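You operate a simulated robot arm through the tools that you are given. There is no shell and no other tool. Be economical: measure what you need, move in short steps, check, and stop when the job is done.

You run a simulated two-armed robot. Do the job below in one go: nothing can be reset, and whatever is moved stays where it is left.

Task
On the workbench top, fold the grey cloth in half and then in half again.
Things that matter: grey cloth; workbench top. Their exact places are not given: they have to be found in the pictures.

It is judged by the outcome, as a careful person would: the job done as asked, and still so three seconds after it is handed in. It fails if anything else is knocked over, pushed out of place, dropped, spilled or broken. Flat cloth is picked up by pressing the open fingertips on it (5 to 10 N) and closing them slowly along it; thin cloth reads only 2 to 8 mm in the jaws.

Robot
Two 7-joint arms with two-finger parallel grippers on one trunk, on a base that drives. Base frame: it is fixed to the floor where the robot stands at the start and does not move with it; the origin is under the middle of the robot, x ahead of it, y to its left, z up; the surface under the hand at the start is at about z = 800. Units: mm, degrees, N and s.
The left shoulder is at the start at [70, 163, 1095], the right one opposite. With the tool pointing down near the work surface each hand reaches from about 400 to 880 mm from the robot's upright axis, wherever it stands, measured 20 degrees to its own side. Places, roughly: workbench top [600, 400, 800]. Payload 3.43 kg a hand.
The TCP of each hand is the grasp point between the finger pads, 34 mm short of the fingertips. In the tool frame z runs along the fingers and y along their closing line. Largest opening 128 mm; finger width 24, thickness 12; the body of the gripper, 48 by 130 mm, starts 96 mm behind the TCP.
Orientation is told as [roll, pitch, yaw] about the base's x, y, z axes, in that order, counted from this pose: with the fingers straight down and closing along the base's y, the tool's x points along the base's -x, its y along +y and its z along -z.

Tools
- The arms move only by the tool drive_tool. It takes "left_moves", "right_moves" or both (then of equal length, played together; a hand with none holds still); each is a list of rows, each a list of 7 numbers: the opening, from 0 (shut) to 1 (fully open), then the shift along the base's x, y, z in mm, then the turn, a rotation vector about the base's x, y, z in degrees. In form: [[jaw, x, y, z, ax, ay, az], ...]. A call has 1 to 12 rows; each row shifts and turns the commanded pose from where the row before left it. Rows are played at 5 a second. More than 50 mm and 8.6 degrees between two rows, or a gripper value outside its range, and nothing of the call is played. A pose out of reach is approached as far as the arm can. The call stops where the force on the tool passes 40 N (or 10 N more than at its start, if that is more) or the arm is blocked; 0.2 s more then pass. The fingers move at their own pace (about 153 mm/s each) and stop on an object; they squeeze with about 36 N. The grip force told is the motor's: it shows also when the fingers shut on nothing. Time passes only in rows, and 0.2 s behind the last, so rows that do not move let the fingers close. The reply holds the time, the measured pose of the TCP, the force on the tool along the base axes, the opening and the grip force, in the units named above and with some noise, with the torque about the TCP (base axes, N m) and any sound that the robot's microphone picked up.
- Cameras (640 x 400 px; columns grow to the right, rows downward): "scene" is now at [118.8, 11.7, 1296.8]; the picture's right is [0.21, -0.98, 0.00], its down [-0.76, -0.16, -0.63] and it looks along [0.62, 0.13, -0.77] (base axes); focal length 282 px, centre (320, 200). "left" rides on the left gripper at [76, 11, -160] in its tool frame; the picture's right is [-0.15, 0.99, 0.00], its down [-0.88, -0.13, -0.46] and it looks along [-0.45, -0.07, 0.89] (tool axes); focal length 234 px, centre (320, 200). "right" rides on the right gripper at [76, -11, -160] in its tool frame; the picture's right is [0.15, 0.99, 0.00], its down [-0.88, 0.13, -0.46] and it looks along [-0.45, 0.07, 0.89] (tool axes); focal length 234 px, centre (320, 200).
- grab_frame(camera): a new picture of that camera. The clock stands still meanwhile.
- lift_body(by): slides the trunk up (or, below 0, down) by that many mm; the arms and the scene camera ride with it, the base frame stays. It gives what a move gives, with no picture.
- steer(legs): drives the robot by 1 to 6 legs, each [ahead, left, turn to the left] in mm, mm and degrees, along the robot's own axes; the way and the turn of a leg run together, so that a leg with both is an arc; at most 1500 mm and 180 degrees a leg. The arms and the cameras ride along, it lands a little off, and it stops where it bumps. It gives what a move gives.
- turn_head(pan, tilt): turns the head with the scene camera to pan (to the left, within 86 degrees either way) and tilt (down, from -29 to 69), counted from straight ahead of the robot. It gives what a move gives.
- probe_pixels(camera, pixels): for up to 12 pixels [column, row] of the newest picture of that camera ("zoom" is the newest enlarged one), the place [x, y, z] in the base frame of the surface seen there, good to about 2 mm, but the place of the scene camera against the robot may be out by one fixed shift of up to 12 mm in any direction. The clock stands still meanwhile.
- zoom(camera, box): a new picture of the part [left, top, right, bottom] of that camera's present view, enlarged. The clock stands still meanwhile.
- hand_in(): hands the job in; it is judged then, once.

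Work in short steps. Measure before you move; look again where a grasp or a placing could have gone wrong, and mend it. You have 80 turns and 58 pictures in all, those below and enlarged ones among them. Open the grippers and draw the arms clear of the work before you hand the job in, unless the task says otherwise; then end with one line.

The tools are called as name(argument=value, ...) on one line, values as JSON. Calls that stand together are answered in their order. drive_tool: Moves the arms, as the interface text tells. Its arguments: {"type":"object","properties":{"left_moves":{"type":"array","items":{"type":"array","items":{"type":"number"}}},"right_moves":{"type":"array","items":{"type":"array","items":{"type":"number"}}}},"required":[]} The other tools are called the same way: lift_body (by) slides the trunk up or down; steer (legs) drives the base; turn_head (pan, tilt) turns the head that bears the scene camera; grab_frame (camera) takes a picture; probe_pixels (camera, pixels) gives the place of the surface under pixels of a picture; zoom (camera, box) takes an enlarged picture of a part of a camera's view; hand_in () hands the job in.

At the start:

```text
t: 0.0
left_position: [446.0, 270.1, 959.2]
left_tool_rot: [0.1, 0.0, 0.1]
left_wrist_force: [0.3, -0.2, -1.6]
left_moment: [-0.01, -0.04, -0.01]
left_opening: 127.9
left_grasp_force: 0.1
right_position: [547.0, -96.0, 971.6]
right_tool_rot: [0.1, 0.0, -0.1]
right_wrist_force: [-0.3, -0.2, 0.3]
right_moment: [-0.02, 0.03, 0.02]
right_opening: 127.8
right_grasp_force: 0.0
trunk travel left (down, up): [-575.0, 365.0]
robot x, y, heading: [1.2, 1.1, 0.0]
head pan, tilt: [12.0, 50.7]
```

scene: 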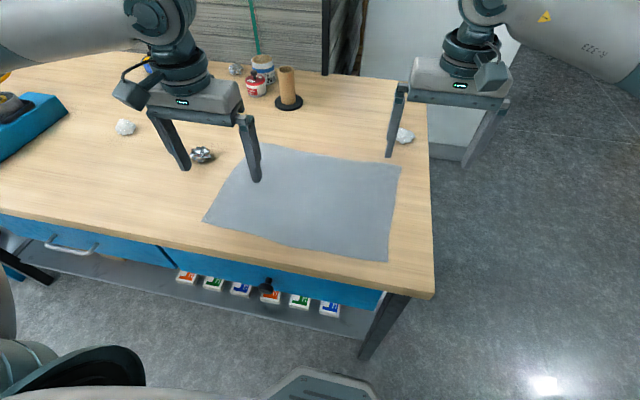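
right: 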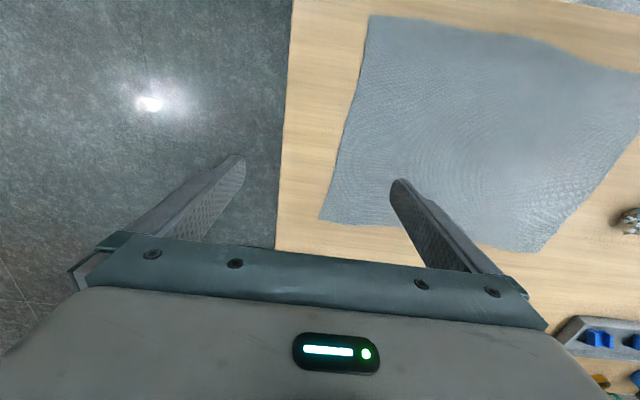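
left: 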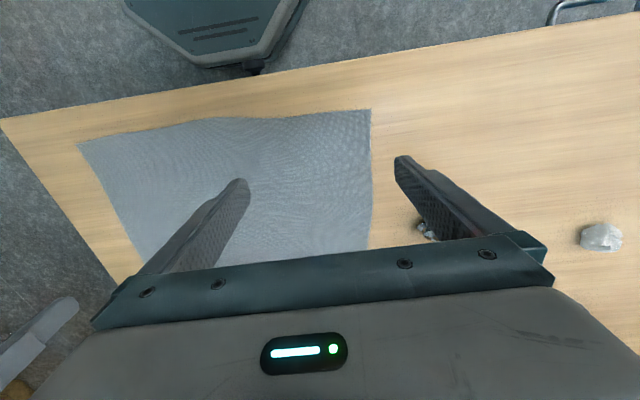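

The grey cloth shows in the scene with corners near (264,144), (401,166), (388,261), (203,222). I probe them, and some table points.

probe_pixels(camera="scene", pixels=[[266, 146], [400, 167], [387, 260], [205, 221], [300, 200], [330, 160], [290, 244], [393, 215], [232, 185], [415, 230], [433, 297], [202, 155]])

probe_pixels(camera="left", pixels=[[80, 145], [369, 112], [367, 245], [240, 120], [390, 130]])

probe_pixels(camera="right", pixels=[[371, 18], [322, 218], [540, 249], [635, 75], [310, 120]])

```text
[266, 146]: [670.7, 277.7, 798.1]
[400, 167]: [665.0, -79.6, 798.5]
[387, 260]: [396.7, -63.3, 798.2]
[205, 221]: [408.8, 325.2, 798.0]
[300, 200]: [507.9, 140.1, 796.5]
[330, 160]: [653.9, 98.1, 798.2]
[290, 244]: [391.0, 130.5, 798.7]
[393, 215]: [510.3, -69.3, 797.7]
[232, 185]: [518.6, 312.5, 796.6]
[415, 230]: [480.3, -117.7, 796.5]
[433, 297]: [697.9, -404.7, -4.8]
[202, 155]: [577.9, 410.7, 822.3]
```

```text
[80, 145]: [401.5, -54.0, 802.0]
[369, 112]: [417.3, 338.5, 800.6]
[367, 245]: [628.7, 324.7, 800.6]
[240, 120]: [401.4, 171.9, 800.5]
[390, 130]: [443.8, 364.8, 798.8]
```

```text
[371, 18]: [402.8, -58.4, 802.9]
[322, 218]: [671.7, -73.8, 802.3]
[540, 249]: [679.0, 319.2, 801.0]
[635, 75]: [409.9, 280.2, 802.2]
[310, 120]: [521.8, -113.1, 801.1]
```

The cloth spans about x 402–679, y −65–335, top at z≈800. I back the base by 90 mm so near work has room, and raise the hands out of view to see the far corners properly.

steer(legs=[[-90, 0, 0]])

grab_frame(camera="scene")

```text
t: 1.1
left_position: [356.8, 270.7, 960.0]
left_tool_rot: [0.0, 0.0, 0.2]
left_wrist_force: [-0.2, -0.1, 0.8]
left_moment: [0.02, -0.03, -0.01]
left_opening: 127.9
left_grasp_force: 0.1
right_position: [459.9, -95.0, 971.2]
right_tool_rot: [0.2, -0.1, 0.1]
right_wrist_force: [-0.1, -0.7, 0.7]
right_moment: [-0.02, -0.03, 0.0]
right_opening: 128.1
right_grasp_force: 0.0
trunk travel left (down, up): [-575.0, 365.0]
robot x, y, heading: [-85.7, 0.4, -0.3]
head pan, tilt: [12.0, 50.7]
```

```text
54 pictures are left
```

scene: 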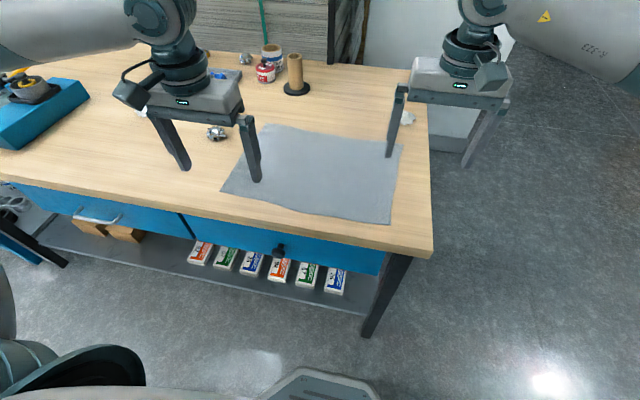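

I move both hands toward their far corners at height to see them with the wrist cameras.

drive_tool(left_moves=[[1, 48, 8, 0, 0, 0, 0], [1, 48, 8, 0, 0, 0, 0], [1, 48, 8, 0, 0, 0, 0], [1, 48, 8, 0, 0, 0, 0], [1, 48, 8, 0, 0, 0, 0], [1, 30, 5, 0, 0, 0, 0]], right_moves=[[1, 40, 5, 0, 0, 0, 0], [1, 40, 5, 0, 0, 0, 0], [1, 40, 5, 0, 0, 0, 0], [1, 30, 5, 0, 0, 0, 0], [1, 20, 0, 0, 0, 0, 0], [1, 0, 0, 0, 0, 0, 0]])

grab_frame(camera="left")

grab_frame(camera="right")

```text
t: 2.5
left_position: [628.8, 316.4, 957.7]
left_tool_rot: [0.0, 0.1, 0.2]
left_wrist_force: [-0.3, 0.1, 0.0]
left_moment: [-0.02, 0.01, 0.0]
left_opening: 127.8
left_grasp_force: 0.0
right_position: [631.4, -76.1, 971.8]
right_tool_rot: [0.2, -0.1, 0.0]
right_wrist_force: [0.1, 0.2, -1.0]
right_moment: [-0.01, -0.02, 0.0]
right_opening: 128.0
right_grasp_force: 0.0
trunk travel left (down, up): [-575.0, 365.0]
robot x, y, heading: [-87.1, -1.1, 0.0]
head pan, tilt: [12.0, 50.7]
```

```text
53 pictures are left
```

left: 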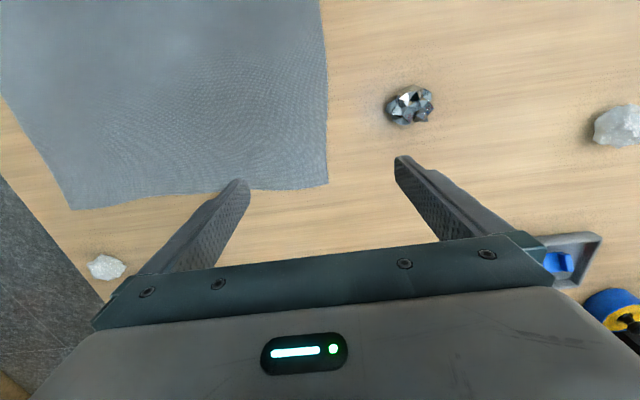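

```text
52 pictures are left
```

right: 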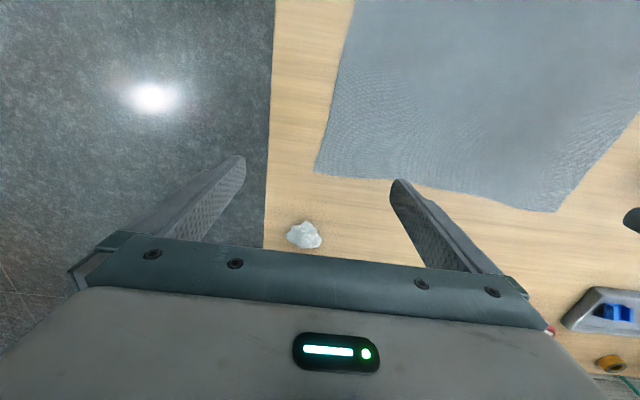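

Both far corners are visible now: left camera (328,185), right camera (315,172). I probe these, the edge and the nearby stones.

probe_pixels(camera="left", pixels=[[326, 183], [325, 100], [320, 10], [260, 188], [72, 207], [390, 105], [410, 90], [105, 267], [325, 140]])

probe_pixels(camera="right", pixels=[[317, 170], [335, 90], [350, 10], [385, 182], [553, 210], [305, 235], [292, 220], [270, 180]])

```text
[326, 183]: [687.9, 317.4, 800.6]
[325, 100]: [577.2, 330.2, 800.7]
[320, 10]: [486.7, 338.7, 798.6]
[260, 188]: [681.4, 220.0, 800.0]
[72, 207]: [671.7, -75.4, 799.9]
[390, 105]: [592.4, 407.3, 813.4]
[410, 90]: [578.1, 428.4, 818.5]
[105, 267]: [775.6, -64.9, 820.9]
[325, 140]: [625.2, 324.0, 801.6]
```

```text
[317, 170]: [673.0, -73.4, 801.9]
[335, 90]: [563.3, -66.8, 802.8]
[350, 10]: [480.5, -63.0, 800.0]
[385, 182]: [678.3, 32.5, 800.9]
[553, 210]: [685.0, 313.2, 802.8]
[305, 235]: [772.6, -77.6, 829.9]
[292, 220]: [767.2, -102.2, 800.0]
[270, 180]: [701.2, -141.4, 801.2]
```

Corners: C(688,318), D(673,−74), A(402,−56), B(417,338). I'll pinch the far edge near C and D with jaws closing along y; first descend to ~10 mm above with a ~38 mm opening.

drive_tool(left_moves=[[0.3, 25, -15, 0, 0, 0, 0], [0.3, 25, -15, 0, 0, 0, 0], [0.3, 0, 0, -40, 0, 0, 0], [0.3, 0, 0, -40, 0, 0, 0], [0.3, 0, 0, -30, 0, 0, 0], [0.3, 0, 0, 0, 0, 0, 0]], right_moves=[[0.3, 17, 17, 0, 0, 0, 0], [0.3, 17, 17, 0, 0, 0, 0], [0.3, 0, 0, -45, 0, 0, 0], [0.3, 0, 0, -45, 0, 0, 0], [0.3, 0, 0, -34, 0, 0, 0], [0.3, 0, 0, 0, 0, 0, 0]])

grab_frame(camera="left")

grab_frame(camera="right")

```text
t: 3.9
left_position: [679.1, 284.3, 848.8]
left_tool_rot: [0.0, -0.1, 0.2]
left_wrist_force: [-0.4, -0.1, 0.2]
left_moment: [-0.02, 0.0, -0.01]
left_opening: 38.4
left_grasp_force: 0.2
right_position: [665.6, -41.2, 848.2]
right_tool_rot: [0.1, 0.0, 0.2]
right_wrist_force: [-0.2, 0.5, 0.4]
right_moment: [0.02, -0.04, 0.01]
right_opening: 38.4
right_grasp_force: 0.1
trunk travel left (down, up): [-575.0, 365.0]
robot x, y, heading: [-88.5, -0.5, 0.3]
head pan, tilt: [12.0, 50.7]
```

```text
51 pictures are left
```

left: 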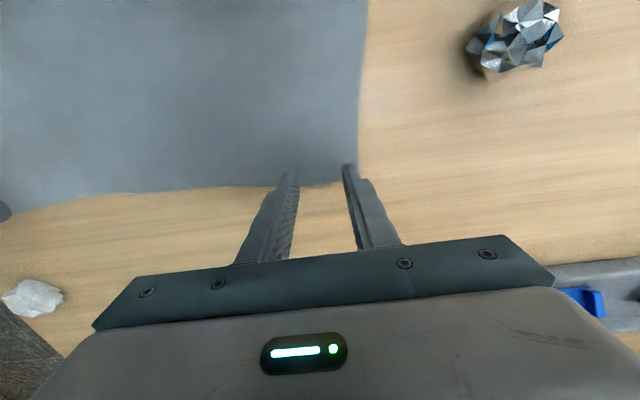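

```text
50 pictures are left
```

right: 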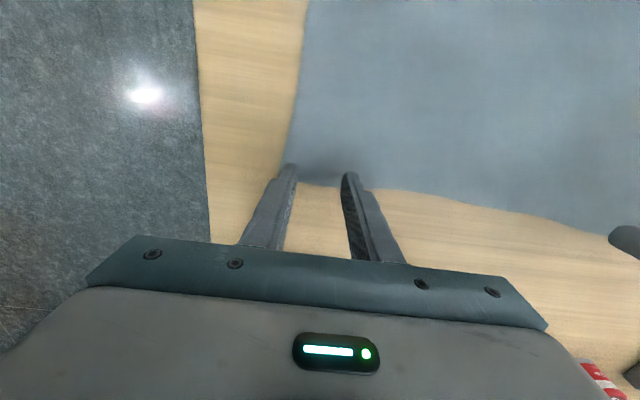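

Both fingertip pairs straddle the far edge as wanted. I descend 12 mm toward contact and read the forces.

drive_tool(left_moves=[[0.3, 0, 0, -6, 0, 0, 0], [0.3, 0, 0, -4, 0, 0, 0], [0.3, 0, 0, -3, 0, 0, 0], [0.3, 0, 0, 0, 0, 0, 0]], right_moves=[[0.3, 0, 0, -6, 0, 0, 0], [0.3, 0, 0, -4, 0, 0, 0], [0.3, 0, 0, -3, 0, 0, 0], [0.3, 0, 0, 0, 0, 0, 0]])

```text
t: 4.9
left_position: [677.5, 284.5, 836.3]
left_tool_rot: [0.1, 0.0, 0.2]
left_wrist_force: [-1.2, -0.3, 0.2]
left_moment: [0.01, -0.02, 0.03]
left_opening: 38.3
left_grasp_force: 0.0
right_position: [664.9, -39.8, 834.8]
right_tool_rot: [0.1, -0.1, 0.1]
right_wrist_force: [0.4, -1.5, 6.7]
right_moment: [-0.12, -0.03, -0.01]
right_opening: 38.0
right_grasp_force: 0.1
trunk travel left (down, up): [-575.0, 365.0]
robot x, y, heading: [-85.1, 1.7, 0.2]
head pan, tilt: [12.0, 50.7]
```

Right hand touches at 6.7 N; left not yet. I lower the left by 1.5 mm.

drive_tool(left_moves=[[0.3, 0, 0, -1.5, 0, 0, 0], [0.3, 0, 0, 0, 0, 0, 0]])

```text
t: 5.5
left_position: [676.0, 285.0, 835.3]
left_tool_rot: [0.0, -0.1, 0.2]
left_wrist_force: [0.8, -0.9, 2.3]
left_moment: [-0.03, -0.03, -0.01]
left_opening: 38.0
left_grasp_force: 0.0
right_position: [665.0, -40.2, 836.1]
right_tool_rot: [0.1, 0.0, 0.1]
right_wrist_force: [1.3, -0.3, 9.7]
right_moment: [-0.15, -0.08, 0.04]
right_opening: 38.4
right_grasp_force: 0.1
trunk travel left (down, up): [-575.0, 365.0]
robot x, y, heading: [-86.2, 1.4, 0.1]
head pan, tilt: [12.0, 50.7]
```

Left is just touching (2.3 N); I add 0.7 mm and then close both slowly.

drive_tool(left_moves=[[0.3, 0, 0, -0.7, 0, 0, 0], [0.27, 0, 0, 0, 0, 0, 0], [0.24, 0, 0, 0, 0, 0, 0], [0.21, 0, 0, 0, 0, 0, 0], [0.18, 0, 0, 0, 0, 0, 0], [0.15, 0, 0, 0, 0, 0, 0], [0.12, 0, 0, 0, 0, 0, 0], [0.09, 0, 0, 0, 0, 0, 0], [0.06, 0, 0, 0, 0, 0, 0], [0.03, 0, 0, 0, 0, 0, 0], [0, 0, 0, 0, 0, 0, 0], [0, 0, 0, 0, 0, 0, 0]], right_moves=[[0.3, 0, 0, 0, 0, 0, 0], [0.27, 0, 0, 0, 0, 0, 0], [0.24, 0, 0, 0, 0, 0, 0], [0.21, 0, 0, 0, 0, 0, 0], [0.18, 0, 0, 0, 0, 0, 0], [0.15, 0, 0, 0, 0, 0, 0], [0.12, 0, 0, 0, 0, 0, 0], [0.09, 0, 0, 0, 0, 0, 0], [0.06, 0, 0, 0, 0, 0, 0], [0.03, 0, 0, 0, 0, 0, 0], [0, 0, 0, 0, 0, 0, 0], [0, 0, 0, 0, 0, 0, 0]])

grab_frame(camera="left")

grab_frame(camera="right")

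```text
t: 8.1
left_position: [676.5, 285.1, 835.0]
left_tool_rot: [-0.1, -0.2, 0.1]
left_wrist_force: [-0.2, -5.3, 6.1]
left_moment: [-0.19, -0.01, 0.02]
left_opening: 1.9
left_grasp_force: 35.8
right_position: [663.4, -39.1, 836.4]
right_tool_rot: [0.1, 0.0, 0.1]
right_wrist_force: [0.8, 5.9, 6.9]
right_moment: [0.18, 0.01, -0.03]
right_opening: 1.9
right_grasp_force: 35.8
trunk travel left (down, up): [-575.0, 365.0]
robot x, y, heading: [-86.8, 0.2, -0.1]
head pan, tilt: [12.0, 50.7]
```

```text
49 pictures are left
```

left: 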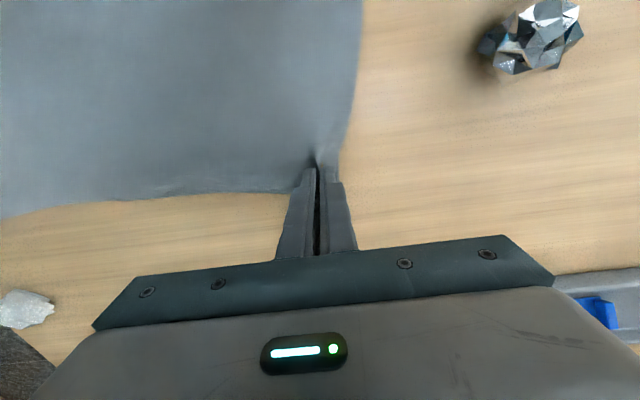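

```text
48 pictures are left
```

right: 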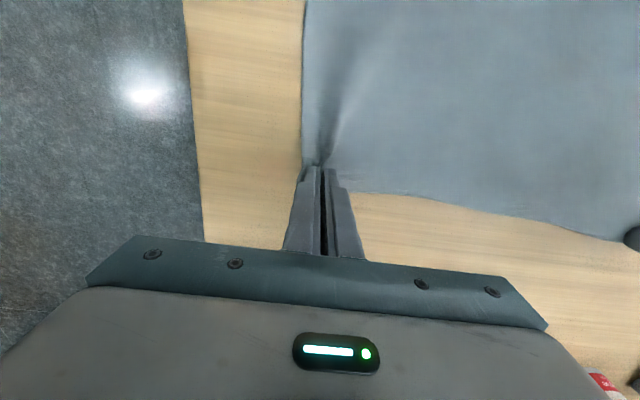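

Both hands pinched cloth (1.9 mm), but the fingers overlap the edge by ~23 mm, which would leave a doubled strip after folding. I release, shift both 10 mm outward, and re-pinch with a shallower bite.

drive_tool(left_moves=[[0.1, 0, 0, 0, 0, 0, 0], [0.2, 0, 0, 0, 0, 0, 0], [0.3, 0, 0, 0, 0, 0, 0], [0.3, 0, 0, 15, 0, 0, 0], [0.3, 10, 0, 0, 0, 0, 0], [0.3, 0, 0, -7, 0, 0, 0], [0.3, 0, 0, 0, 0, 0, 0]], right_moves=[[0.1, 0, 0, 0, 0, 0, 0], [0.2, 0, 0, 0, 0, 0, 0], [0.3, 0, 0, 0, 0, 0, 0], [0.3, 0, 0, 15, 0, 0, 0], [0.3, 10, 0, 0, 0, 0, 0], [0.3, 0, 0, -7, 0, 0, 0], [0.3, 0, 0, 0, 0, 0, 0]])

grab_frame(camera="left")

grab_frame(camera="right")

```text
t: 9.7
left_position: [687.2, 285.4, 842.8]
left_tool_rot: [-0.1, 0.0, 0.1]
left_wrist_force: [1.0, 0.4, -0.1]
left_moment: [-0.01, 0.02, -0.01]
left_opening: 38.6
left_grasp_force: 0.1
right_position: [673.5, -40.2, 841.9]
right_tool_rot: [0.1, 0.0, 0.0]
right_wrist_force: [0.1, -0.7, 0.3]
right_moment: [0.0, 0.04, 0.02]
right_opening: 38.5
right_grasp_force: 0.1
trunk travel left (down, up): [-575.0, 365.0]
robot x, y, heading: [-88.7, -1.4, 0.2]
head pan, tilt: [12.0, 50.7]
```

```text
47 pictures are left
```

left: 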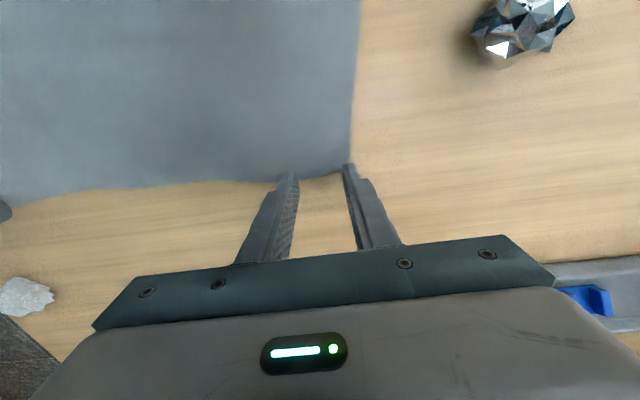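

```text
46 pictures are left
```

right: 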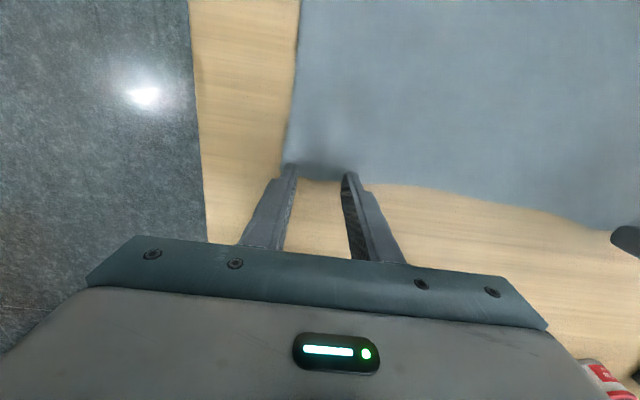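

I check where the edge is between the jaws (left (320,176), right (320,179)).

probe_pixels(camera="left", pixels=[[320, 172], [330, 165], [349, 155]])

probe_pixels(camera="right", pixels=[[320, 176], [310, 168], [288, 155]])

```text
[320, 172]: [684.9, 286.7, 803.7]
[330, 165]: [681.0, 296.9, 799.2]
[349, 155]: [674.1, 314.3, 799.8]
```

```text
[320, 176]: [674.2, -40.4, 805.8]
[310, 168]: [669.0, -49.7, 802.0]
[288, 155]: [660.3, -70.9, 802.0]
```

The edge sits under the finger centres (12 mm bite). I press down and close slowly.

drive_tool(left_moves=[[0.3, 0, 0, -5, 0, 0, 0], [0.3, 0, 0, -3, 0, 0, 0], [0.26, 0, 0, 0, 0, 0, 0], [0.23, 0, 0, 0, 0, 0, 0], [0.2, 0, 0, 0, 0, 0, 0], [0.17, 0, 0, 0, 0, 0, 0], [0.14, 0, 0, 0, 0, 0, 0], [0.11, 0, 0, 0, 0, 0, 0], [0.08, 0, 0, 0, 0, 0, 0], [0.04, 0, 0, 0, 0, 0, 0], [0, 0, 0, 0, 0, 0, 0], [0, 0, 0, 0, 0, 0, 0]], right_moves=[[0.3, 0, 0, -5, 0, 0, 0], [0.3, 0, 0, -3, 0, 0, 0], [0.26, 0, 0, 0, 0, 0, 0], [0.23, 0, 0, 0, 0, 0, 0], [0.2, 0, 0, 0, 0, 0, 0], [0.17, 0, 0, 0, 0, 0, 0], [0.14, 0, 0, 0, 0, 0, 0], [0.11, 0, 0, 0, 0, 0, 0], [0.08, 0, 0, 0, 0, 0, 0], [0.04, 0, 0, 0, 0, 0, 0], [0, 0, 0, 0, 0, 0, 0], [0, 0, 0, 0, 0, 0, 0]])

drive_tool(left_moves=[[0, 0, 0, 10, 0, 0, 0], [0, -5, 0, 15, 0, 0, 0], [0, -10, 1, 20, 0, -5, 0], [0, 0, 0, 0, 0, 0, 0]], right_moves=[[0, 0, 0, 10, 0, 0, 0], [0, -5, 0, 15, 0, 0, 0], [0, -10, 1, 20, 0, -5, 0], [0, 0, 0, 0, 0, 0, 0]])

grab_frame(camera="scene")

```text
t: 12.3
left_position: [686.3, 285.5, 836.1]
left_tool_rot: [0.1, -0.2, 0.2]
left_wrist_force: [0.4, -0.2, 0.0]
left_moment: [-0.01, 0.04, 0.05]
left_opening: 0.1
left_grasp_force: 32.8
right_position: [673.4, -40.0, 834.9]
right_tool_rot: [0.0, -0.1, 0.1]
right_wrist_force: [1.1, -1.5, 15.0]
right_moment: [-0.05, 0.04, 0.01]
right_opening: 2.4
right_grasp_force: 35.5
trunk travel left (down, up): [-575.0, 365.0]
robot x, y, heading: [-87.5, -0.2, 0.2]
head pan, tilt: [12.0, 50.7]
```

```text
t: 13.3
left_position: [673.4, 286.3, 878.7]
left_tool_rot: [-0.1, -5.0, 0.2]
left_wrist_force: [0.2, -0.1, -0.7]
left_moment: [0.0, 0.05, 0.01]
left_opening: 0.0
left_grasp_force: 32.3
right_position: [659.4, -40.7, 879.4]
right_tool_rot: [-0.1, -5.0, 0.1]
right_wrist_force: [0.6, -0.9, -0.6]
right_moment: [0.0, 0.02, 0.0]
right_opening: 2.5
right_grasp_force: 35.7
trunk travel left (down, up): [-575.0, 365.0]
robot x, y, heading: [-90.8, -1.8, -0.0]
head pan, tilt: [12.0, 50.7]
```

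```text
45 pictures are left
```

scene: 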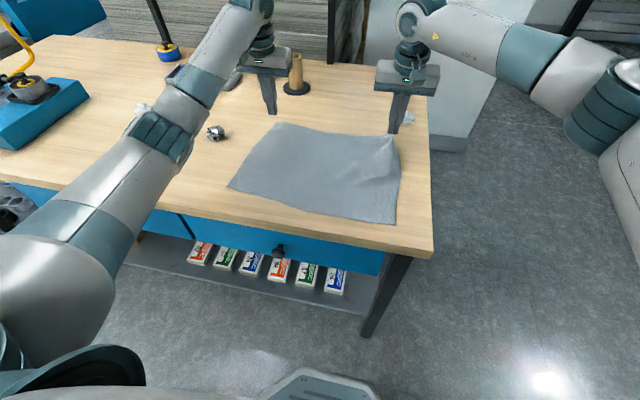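

Right hand holds (2.5 mm), left missed (0.0, no press force). I bring the left back down with its jaw reopened, about 2 mm above contact, and look.

drive_tool(left_moves=[[0.3, 0, 0, 0, 0, 5, 0], [0.3, 12, -2, -20, 0, 0, 0], [0.3, 0, 0, -16, 0, 0, 0], [0.3, 0, 0, 0, 0, 0, 0]])

grab_frame(camera="left")

```text
t: 14.3
left_position: [686.1, 284.7, 843.7]
left_tool_rot: [0.0, 0.0, 0.2]
left_wrist_force: [0.4, 0.7, 0.1]
left_moment: [0.04, -0.02, 0.01]
left_opening: 38.2
left_grasp_force: 0.0
right_position: [657.8, -40.4, 879.4]
right_tool_rot: [0.1, -5.0, 0.1]
right_wrist_force: [1.3, -0.3, -0.3]
right_moment: [0.02, 0.02, -0.01]
right_opening: 2.5
right_grasp_force: 35.8
trunk travel left (down, up): [-575.0, 365.0]
robot x, y, heading: [-93.3, 0.6, 0.2]
head pan, tilt: [12.0, 50.7]
```

```text
44 pictures are left
```

left: 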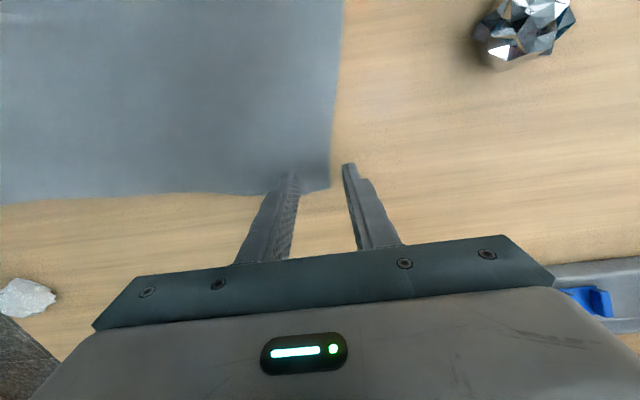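

The cloth corner there is now at (330,190), shifted inward. I probe it.

probe_pixels(camera="left", pixels=[[328, 187], [310, 189], [260, 193], [220, 191]])

```text
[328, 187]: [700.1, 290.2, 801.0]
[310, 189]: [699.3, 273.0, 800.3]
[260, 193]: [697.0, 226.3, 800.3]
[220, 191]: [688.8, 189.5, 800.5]
```

Corner at about (701,291). I shift the left hand (+11, −23) and press down in small steps.

drive_tool(left_moves=[[0.3, 11, -23, 0, 0, 0, 0], [0.3, 0, 0, -5, 0, 0, 0], [0.3, 0, 0, -3, 0, 0, 0], [0.3, 0, 0, -1.5, 0, 0, 0], [0.3, 0, 0, -1, 0, 0, 0], [0.3, 0, 0, 0, 0, 0, 0]])

```text
t: 15.7
left_position: [695.1, 260.5, 836.3]
left_tool_rot: [0.0, -0.2, 0.2]
left_wrist_force: [3.7, 2.1, 12.5]
left_moment: [0.13, -0.02, -0.06]
left_opening: 38.5
left_grasp_force: 0.3
right_position: [658.2, -41.2, 881.2]
right_tool_rot: [0.1, -5.1, 0.0]
right_wrist_force: [0.0, -0.4, 0.5]
right_moment: [0.03, -0.02, 0.03]
right_opening: 2.3
right_grasp_force: 35.9
trunk travel left (down, up): [-575.0, 365.0]
robot x, y, heading: [-88.8, -3.1, 0.2]
head pan, tilt: [12.0, 50.7]
```

Pressing at 12 N; I ease 0.5 mm and close slowly.

drive_tool(left_moves=[[0.3, 0, 0, 0.5, 0, 0, 0], [0.27, 0, 0, 0, 0, 0, 0], [0.24, 0, 0, 0, 0, 0, 0], [0.21, 0, 0, 0, 0, 0, 0], [0.18, 0, 0, 0, 0, 0, 0], [0.15, 0, 0, 0, 0, 0, 0], [0.12, 0, 0, 0, 0, 0, 0], [0.09, 0, 0, 0, 0, 0, 0], [0.06, 0, 0, 0, 0, 0, 0], [0.03, 0, 0, 0, 0, 0, 0], [0, 0, 0, 0, 0, 0, 0], [0, 0, 0, 0, 0, 0, 0]])

grab_frame(camera="left")

```text
t: 18.3
left_position: [694.9, 260.8, 835.6]
left_tool_rot: [0.0, -0.1, 0.2]
left_wrist_force: [-1.0, -3.9, 14.5]
left_moment: [-0.16, 0.07, -0.01]
left_opening: 2.3
left_grasp_force: 36.4
right_position: [657.2, -40.7, 881.3]
right_tool_rot: [0.1, -5.1, 0.1]
right_wrist_force: [0.1, 3.1, -1.3]
right_moment: [0.17, 0.01, -0.06]
right_opening: 2.6
right_grasp_force: 35.7
trunk travel left (down, up): [-575.0, 365.0]
robot x, y, heading: [-86.6, -1.9, 0.2]
head pan, tilt: [12.0, 50.7]
```

```text
43 pictures are left
```

left: 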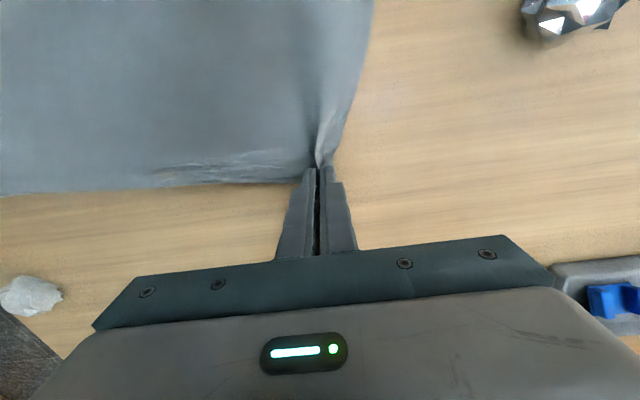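

Left now holds (2.3 mm, cloth bunched at the tips). I lift it level with the right and look at the whole.

drive_tool(left_moves=[[0, 0, 0, 10, 0, 0, 0], [0, -8, 0, 15, 0, 0, 0], [0, -14, 1, 20, 0, -5, 0], [0, 0, 0, 0, 0, 0, 0]])

grab_frame(camera="scene")

```text
t: 19.3
left_position: [673.9, 261.5, 878.0]
left_tool_rot: [0.0, -4.9, 0.2]
left_wrist_force: [-0.4, -1.5, 0.3]
left_moment: [-0.04, 0.03, -0.02]
left_opening: 2.2
left_grasp_force: 36.0
right_position: [658.5, -41.6, 878.6]
right_tool_rot: [0.1, -5.0, 0.1]
right_wrist_force: [0.2, 2.0, 0.1]
right_moment: [0.05, 0.05, 0.01]
right_opening: 2.2
right_grasp_force: 36.4
trunk travel left (down, up): [-575.0, 365.0]
robot x, y, heading: [-88.3, -3.0, 0.2]
head pan, tilt: [12.0, 50.7]
```

```text
42 pictures are left
```

scene: 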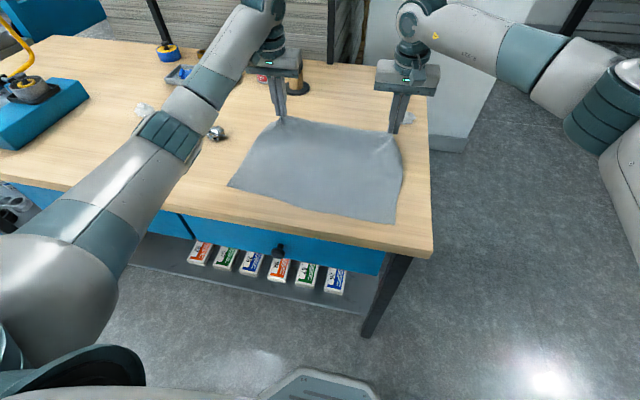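

Both corners are lifted. I check the near corners (230,186) and (395,222) before folding over.

probe_pixels(camera="scene", pixels=[[232, 185], [394, 221], [310, 208], [404, 180]])

```text
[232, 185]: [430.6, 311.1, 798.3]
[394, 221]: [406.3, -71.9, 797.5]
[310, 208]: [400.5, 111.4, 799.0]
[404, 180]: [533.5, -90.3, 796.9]
```

Near edge runs from about (411,−62) to (435,322). I carry both pinches in an arc to that edge, tilting the fingers 35° forward meanwhile.

drive_tool(left_moves=[[0, -20, 2, 25, 0, -4, 0], [0, -30, 2, 20, 0, -4, 0], [0, -30, 2, 15, 0, -4, 0], [0, -30, 2, 5, 0, -4, 0], [0, -30, 2, -5, 0, -4, 0], [0, -30, 3, -15, 0, -4, 0], [0, -30, 3, -20, 0, -4, 0], [0, -25, 2, -22, 0, -4, 0], [0, -25, 2, -20, 0, -3, 0], [0, 0, 0, 0, 0, 0, 0]], right_moves=[[0, -20, 2, 25, 0, -4, 0], [0, -30, 2, 20, 0, -4, 0], [0, -30, 2, 15, 0, -4, 0], [0, -30, 2, 5, 0, -4, 0], [0, -30, 2, -5, 0, -4, 0], [0, -30, 3, -15, 0, -4, 0], [0, -30, 3, -20, 0, -4, 0], [0, -25, 2, -22, 0, -4, 0], [0, -25, 2, -20, 0, -3, 0], [0, 0, 0, 0, 0, 0, 0]])

grab_frame(camera="scene")

grab_frame(camera="right")

```text
t: 21.5
left_position: [436.6, 283.6, 859.0]
left_tool_rot: [-0.2, -39.9, 0.2]
left_wrist_force: [0.5, -2.0, 1.0]
left_moment: [-0.03, 0.01, -0.05]
left_opening: 2.3
left_grasp_force: 36.0
left hand out of reach, approached as far as the arm can: row 9
right_position: [408.3, -19.7, 860.7]
right_tool_rot: [0.1, -40.0, 0.0]
right_wrist_force: [1.3, 1.8, 0.6]
right_moment: [0.06, -0.02, 0.03]
right_opening: 2.4
right_grasp_force: 36.2
trunk travel left (down, up): [-575.0, 365.0]
robot x, y, heading: [-83.7, -0.7, -0.1]
head pan, tilt: [12.0, 50.7]
```

```text
41 pictures are left
```

scene: 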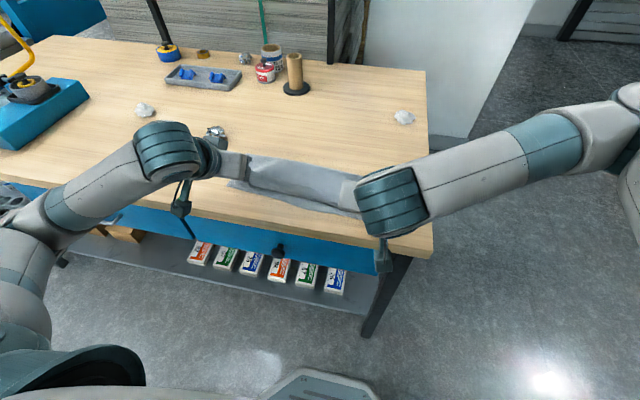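

```text
40 pictures are left
```

right: 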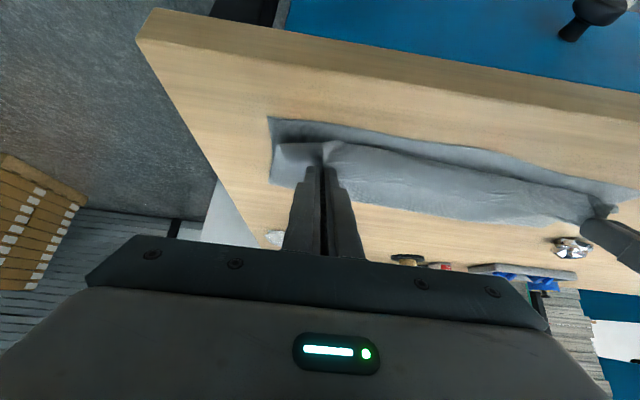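

The fold is forming well; both layers are visible, the left hand is at its reach limit ~12 mm short. I lower both ~20 mm to lay the edge down and look.

drive_tool(left_moves=[[0, 0, 0, -7, 0, 1, 0], [0, 0, 0, -7, 0, 2, 0], [0, 0, 0, -5, 0, 2, 0], [0, 0, 0, 0, 0, 0, 0]], right_moves=[[0, 0, 0, -7, 0, 0, 0], [0, 0, 0, -7, 0, 0, 0], [0, 0, 0, -6, 0, 0, 0], [0, 0, 0, 0, 0, 0, 0]])

grab_frame(camera="left")

grab_frame(camera="right")

```text
t: 22.5
left_position: [436.7, 283.2, 840.3]
left_tool_rot: [-0.2, -35.0, 0.3]
left_wrist_force: [-0.2, -1.1, 0.9]
left_moment: [-0.05, 0.01, 0.0]
left_opening: 2.5
left_grasp_force: 35.9
right_position: [409.6, -18.4, 839.9]
right_tool_rot: [0.0, -40.1, 0.1]
right_wrist_force: [-1.0, 1.9, -0.4]
right_moment: [0.07, -0.04, 0.03]
right_opening: 2.3
right_grasp_force: 35.8
trunk travel left (down, up): [-575.0, 365.0]
robot x, y, heading: [-86.4, -1.5, 0.2]
head pan, tilt: [12.0, 50.7]
```

```text
39 pictures are left
```

left: 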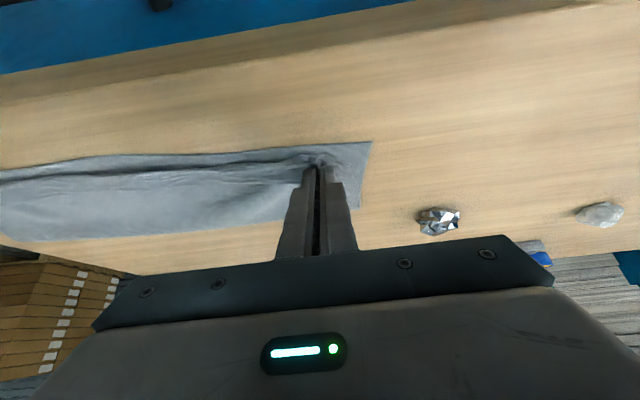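

```text
38 pictures are left
```

right: 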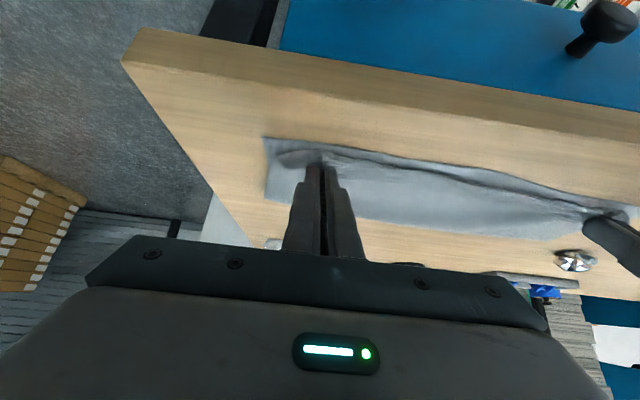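

The top layer's edge lies slightly behind the bottom's near edge. I probe both to size the remaining shift.

probe_pixels(camera="left", pixels=[[370, 144], [318, 150], [316, 163], [200, 153], [200, 166], [100, 160], [100, 172], [345, 170]])

probe_pixels(camera="right", pixels=[[266, 142], [280, 157], [320, 150], [320, 162], [420, 162], [420, 172], [550, 187], [550, 200]])

```text
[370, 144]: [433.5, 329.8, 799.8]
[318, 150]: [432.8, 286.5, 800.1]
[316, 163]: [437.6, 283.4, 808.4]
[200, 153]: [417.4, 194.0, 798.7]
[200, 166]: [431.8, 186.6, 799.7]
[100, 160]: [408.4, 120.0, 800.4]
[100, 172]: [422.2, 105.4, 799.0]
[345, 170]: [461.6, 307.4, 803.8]
```

```text
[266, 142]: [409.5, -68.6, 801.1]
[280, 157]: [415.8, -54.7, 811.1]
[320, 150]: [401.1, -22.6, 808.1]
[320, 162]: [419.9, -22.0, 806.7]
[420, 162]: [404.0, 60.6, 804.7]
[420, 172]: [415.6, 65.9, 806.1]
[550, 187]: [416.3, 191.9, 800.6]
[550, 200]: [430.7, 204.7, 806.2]
```

Top edge is within 5–14 mm of the bottom edge. I pull both a further ~7 mm toward me, lower 3 mm, open gently and withdraw upward.

drive_tool(left_moves=[[0, -6, 0, -2, 0, 2, 0], [0, 0, 0, -1, 0, 0, 0], [0, 0, 0, 0, 0, 0, 0], [0.05, 0, 0, 0, 0, 0, 0], [0.1, 0, 0, 0, 0, 0, 0], [0.2, 0, 0, 0, 0, 0, 0], [0.2, 0, 0, 0, 0, 0, 0], [0.2, 0, 0, 15, 0, 0, 0], [0.2, 0, 0, 30, 0, 5, 0], [0.2, 0, 0, 40, 0, 8, 0]], right_moves=[[0, -8, 0, -2, 0, 0, 0], [0, 0, 0, -1, 0, 0, 0], [0, 0, 0, 0, 0, 0, 0], [0.05, 0, 0, 0, 0, 0, 0], [0.1, 0, 0, 0, 0, 0, 0], [0.2, 0, 0, 0, 0, 0, 0], [0.2, 0, 0, 0, 0, 0, 0], [0.2, 0, 0, 15, 0, 0, 0], [0.2, 0, 0, 30, 0, 5, 0], [0.2, 0, 0, 40, 0, 8, 0]])

grab_frame(camera="left")

grab_frame(camera="right")

```text
t: 24.7
left_position: [429.7, 284.8, 922.2]
left_tool_rot: [0.0, -19.9, 0.3]
left_wrist_force: [-0.5, 0.3, -0.1]
left_moment: [0.01, -0.02, 0.03]
left_opening: 25.7
left_grasp_force: 0.1
right_position: [400.7, -19.8, 924.2]
right_tool_rot: [0.0, -27.1, 0.1]
right_wrist_force: [0.1, -0.1, -0.1]
right_moment: [-0.01, -0.04, 0.0]
right_opening: 25.7
right_grasp_force: 0.1
trunk travel left (down, up): [-575.0, 365.0]
robot x, y, heading: [-88.3, -0.2, 0.2]
head pan, tilt: [12.0, 50.7]
```

```text
37 pictures are left
```

left: 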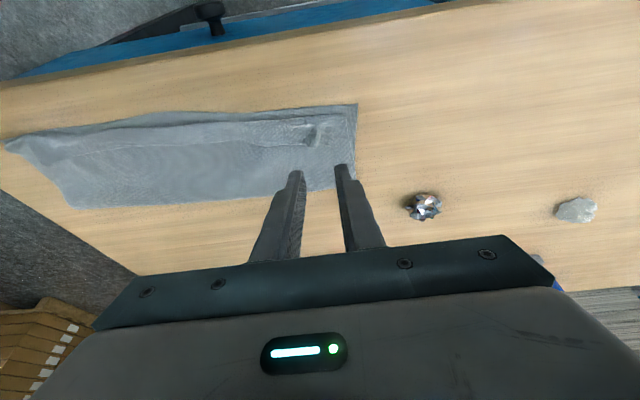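

```text
36 pictures are left
```

right: 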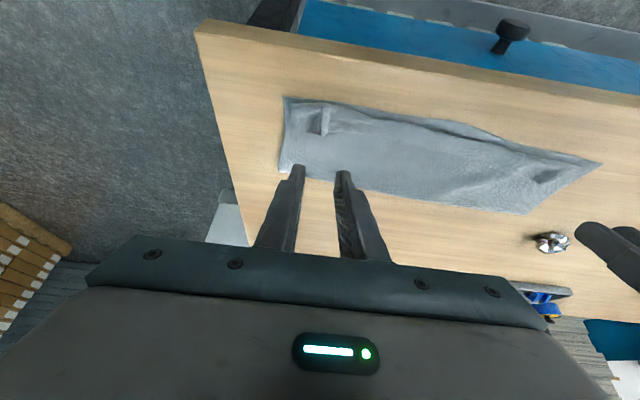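

The first fold lies down well. I zoom to inspect the corners.

zoom(camera="left", box=[0, 80, 380, 230])

zoom(camera="right", box=[260, 80, 620, 230])

```text
1.68 times, centred on (190, 155) of left
```

zoom: 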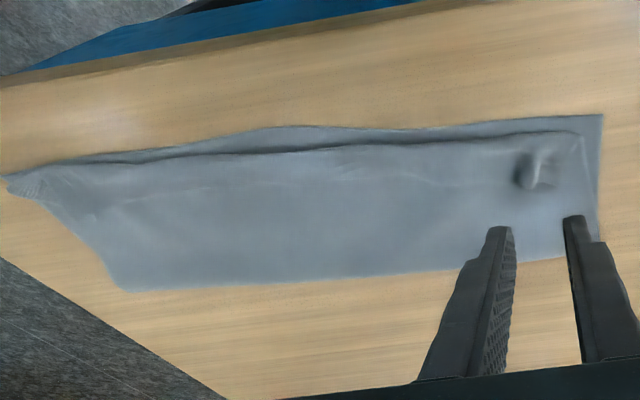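

```text
1.78 times, centred on (440, 155) of right
```

zoom: 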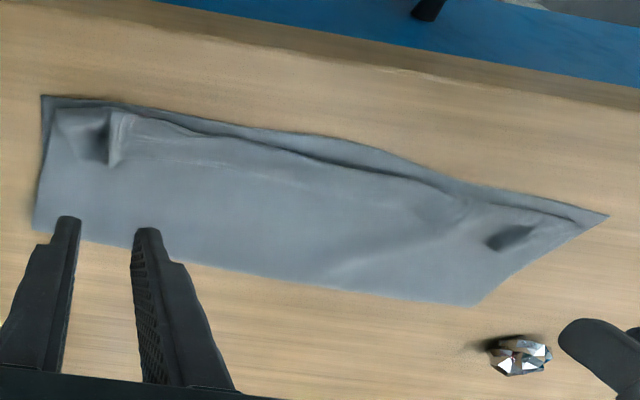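

The first half fold is neat. Next I'll fold the left short edge over to the right with the left hand, jaws closing along x (yaw −90°). I untilt and park the right arm aside while yawing the left hand.

drive_tool(left_moves=[[0.25, 10, 10, 0, 0, 7, 0], [0.25, 10, 10, 0, 0, 7, 0], [0.25, 10, 10, 0, 0, 6, 0], [0.25, 10, 10, 0, 0, 0, -8], [0.25, 10, 0, 0, 0, 0, -8], [0.25, 0, 0, 0, 0, 0, -8], [0.25, 0, 0, 0, 0, 0, -8], [0.25, 0, 0, 0, 0, 0, -8], [0.25, 0, 0, 0, 0, 0, -8], [0.25, 0, 0, 0, 0, 0, -8], [0.25, 0, 0, 0, 0, 0, -8], [0.25, 0, 0, 0, 0, 0, -8]], right_moves=[[0.2, 0, -20, 20, 0, 7, 0], [0.2, 0, -30, 20, 0, 7, 0], [0.2, 0, -40, 20, 0, 7, 0], [0.2, 0, -40, 10, 0, 6, 0], [0.2, 0, -40, 0, 0, 0, 0], [0.2, 0, -40, 0, 0, 0, 0], [0.2, 0, -30, 0, 0, 0, 0], [0.2, 0, 0, 0, 0, 0, 0], [0.2, 0, 0, 0, 0, 0, 0], [0.2, 0, 0, 0, 0, 0, 0], [0.2, 0, 0, 0, 0, 0, 0], [0.2, 0, 0, 0, 0, 0, 0]])

drive_tool(left_moves=[[0.25, 0, 0, 0, 0, 0, -8], [0.25, 0, 0, 0, 0, 0, -8], [0.25, 0, 0, 0, 0, 0, 0]])

grab_frame(camera="scene")

grab_frame(camera="left")

```text
t: 27.3
left_position: [480.6, 322.9, 923.4]
left_tool_rot: [0.0, 0.0, -72.0]
left_wrist_force: [-0.3, 0.1, 0.4]
left_moment: [-0.05, 0.0, 0.01]
left_opening: 31.8
left_grasp_force: 0.1
right_position: [401.1, -261.1, 994.8]
right_tool_rot: [0.0, 0.0, 0.1]
right_wrist_force: [-0.4, -0.2, 0.3]
right_moment: [-0.01, 0.01, 0.0]
right_opening: 25.3
right_grasp_force: 0.0
trunk travel left (down, up): [-575.0, 365.0]
robot x, y, heading: [-86.5, 0.3, -0.1]
head pan, tilt: [12.0, 50.7]
```

```text
t: 28.1
left_position: [480.5, 323.3, 922.3]
left_tool_rot: [-0.1, 0.0, -87.9]
left_wrist_force: [-0.6, -0.2, 0.0]
left_moment: [0.0, 0.0, 0.0]
left_opening: 31.9
left_grasp_force: 0.1
right_position: [401.8, -259.8, 994.1]
right_tool_rot: [0.0, 0.0, 0.2]
right_wrist_force: [0.1, 0.0, 0.1]
right_moment: [-0.03, 0.0, 0.0]
right_opening: 25.5
right_grasp_force: 0.0
trunk travel left (down, up): [-575.0, 365.0]
robot x, y, heading: [-86.5, -0.7, 0.1]
head pan, tilt: [12.0, 50.7]
```

```text
33 pictures are left
```

scene: 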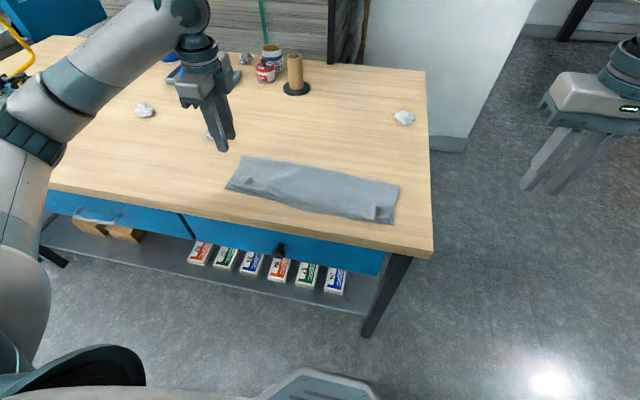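

```text
32 pictures are left
```

left: 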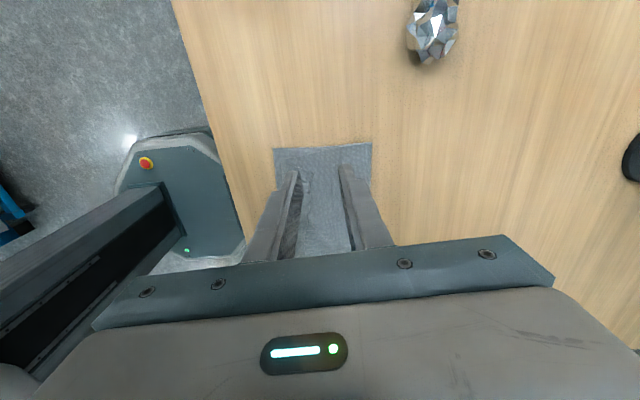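

The folded strip shows clearly with its left short edge at left-camera row ~147. I probe its corners.

probe_pixels(camera="left", pixels=[[276, 151], [370, 146], [325, 148], [372, 180], [285, 156]])

probe_pixels(camera="scene", pixels=[[243, 158], [228, 187], [398, 187], [393, 222], [319, 171], [310, 208]])

zoom(camera="left", box=[250, 120, 400, 220])

```text
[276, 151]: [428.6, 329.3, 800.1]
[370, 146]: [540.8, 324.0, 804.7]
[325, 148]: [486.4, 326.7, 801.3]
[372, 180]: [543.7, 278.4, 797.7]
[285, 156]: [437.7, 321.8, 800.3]
```

```text
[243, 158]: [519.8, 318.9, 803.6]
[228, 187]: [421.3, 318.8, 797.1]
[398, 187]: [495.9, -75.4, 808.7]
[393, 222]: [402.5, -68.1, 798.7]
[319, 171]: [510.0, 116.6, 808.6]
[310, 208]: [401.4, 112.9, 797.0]
```

```text
4.00 times, centred on (325, 170) of left
```

zoom: 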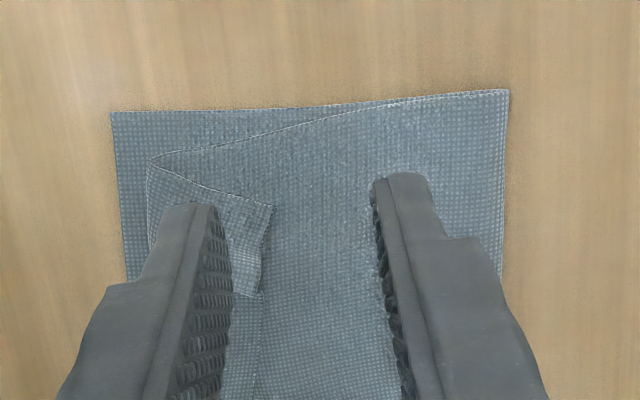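

The near-left corner of the top layer has a small flap doubled back. I zoom from the scene to see both near corners.

zoom(camera="scene", box=[215, 145, 415, 235])

```text
3.20 times, centred on (315, 190) of scene
```

zoom: 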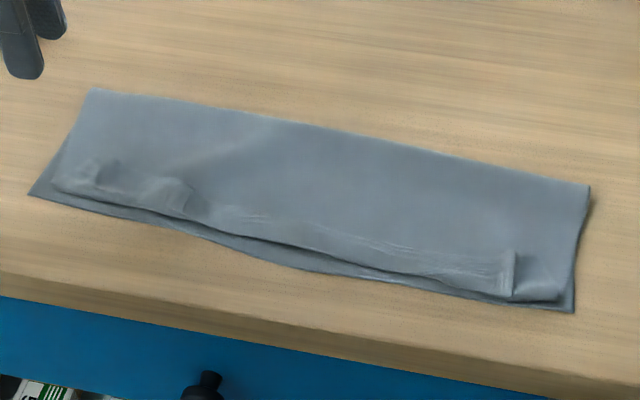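

The right end looks fine; I shift the left hand outward to look at the left corner unobstructed.

drive_tool(left_moves=[[0.25, 0, 40, 0, 0, 0, 0], [0.25, 0, 30, 0, 0, 0, 0], [0.25, 0, 0, 0, 0, 0, 0]])

zoom(camera="left", box=[250, 120, 410, 270])

```text
t: 28.9
left_position: [478.6, 393.9, 922.3]
left_tool_rot: [0.0, 0.0, -87.8]
left_wrist_force: [-0.5, 0.0, 0.2]
left_moment: [-0.02, -0.01, 0.03]
left_opening: 32.0
left_grasp_force: 0.0
right_position: [400.9, -260.1, 994.0]
right_tool_rot: [0.1, 0.0, 0.1]
right_wrist_force: [-0.4, 0.4, -0.1]
right_moment: [0.0, 0.02, 0.01]
right_opening: 25.7
right_grasp_force: 0.0
trunk travel left (down, up): [-575.0, 365.0]
robot x, y, heading: [-86.6, -1.0, 0.1]
head pan, tilt: [12.0, 50.7]
```

```text
2.67 times, centred on (330, 195) of left
```

zoom: 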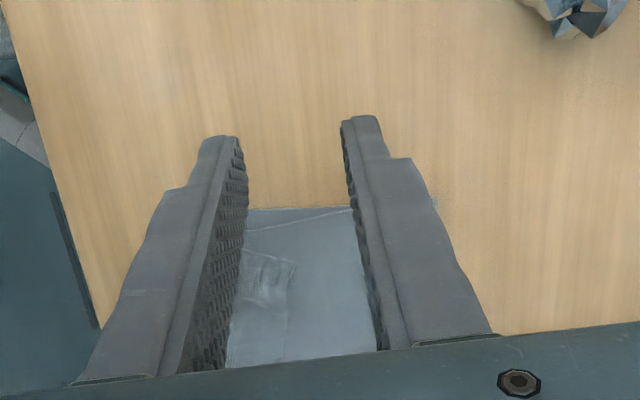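

Fingers hide it; I move back inboard with the jaw wide open for a clear view.

drive_tool(left_moves=[[0.6, 0, -40, 0, 0, 0, 0], [1, -10, -45, 0, 0, 0, 0], [1, 0, 0, 0, 0, 0, 0]])

zoom(camera="left", box=[250, 90, 410, 210])

```text
t: 29.7
left_position: [468.9, 309.6, 918.8]
left_tool_rot: [-0.1, 0.0, -87.7]
left_wrist_force: [0.4, 0.2, -0.5]
left_moment: [0.0, 0.0, -0.01]
left_opening: 127.7
left_grasp_force: 0.2
right_position: [400.1, -257.9, 994.1]
right_tool_rot: [0.0, 0.0, 0.1]
right_wrist_force: [0.3, 0.6, -0.3]
right_moment: [-0.02, 0.01, 0.01]
right_opening: 25.7
right_grasp_force: 0.1
trunk travel left (down, up): [-575.0, 365.0]
robot x, y, heading: [-86.0, 1.5, 0.3]
head pan, tilt: [12.0, 50.7]
```

```text
3.33 times, centred on (330, 150) of left
```

zoom: 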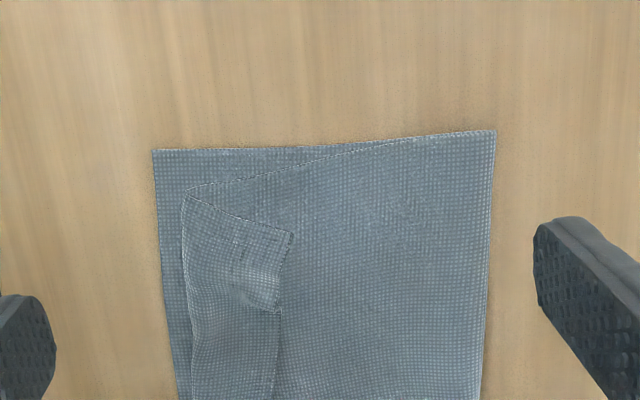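

The near edge of the top layer is doubled back about 30 mm here. I zoom on the rest of the edge to see how far this strip runs.

zoom(camera="scene", box=[320, 165, 410, 230])

zoom(camera="scene", box=[225, 150, 325, 220])

```text
6.15 times, centred on (365, 198) of scene
```

zoom: 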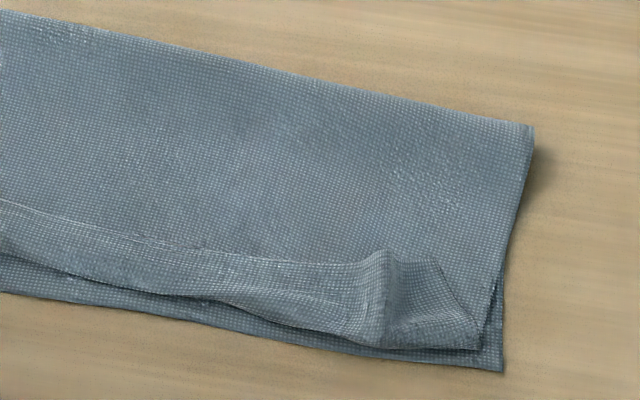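

```text
5.71 times, centred on (275, 185) of scene
```

zoom: 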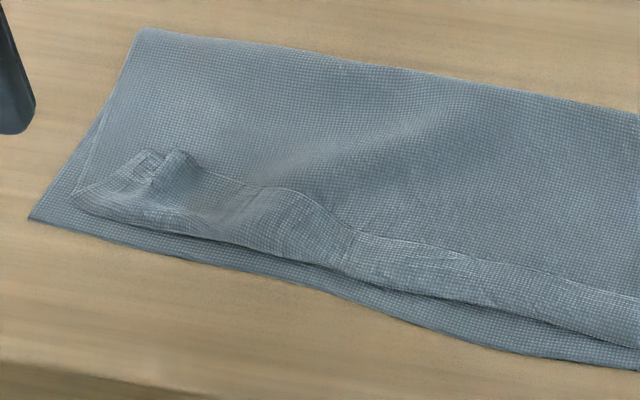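

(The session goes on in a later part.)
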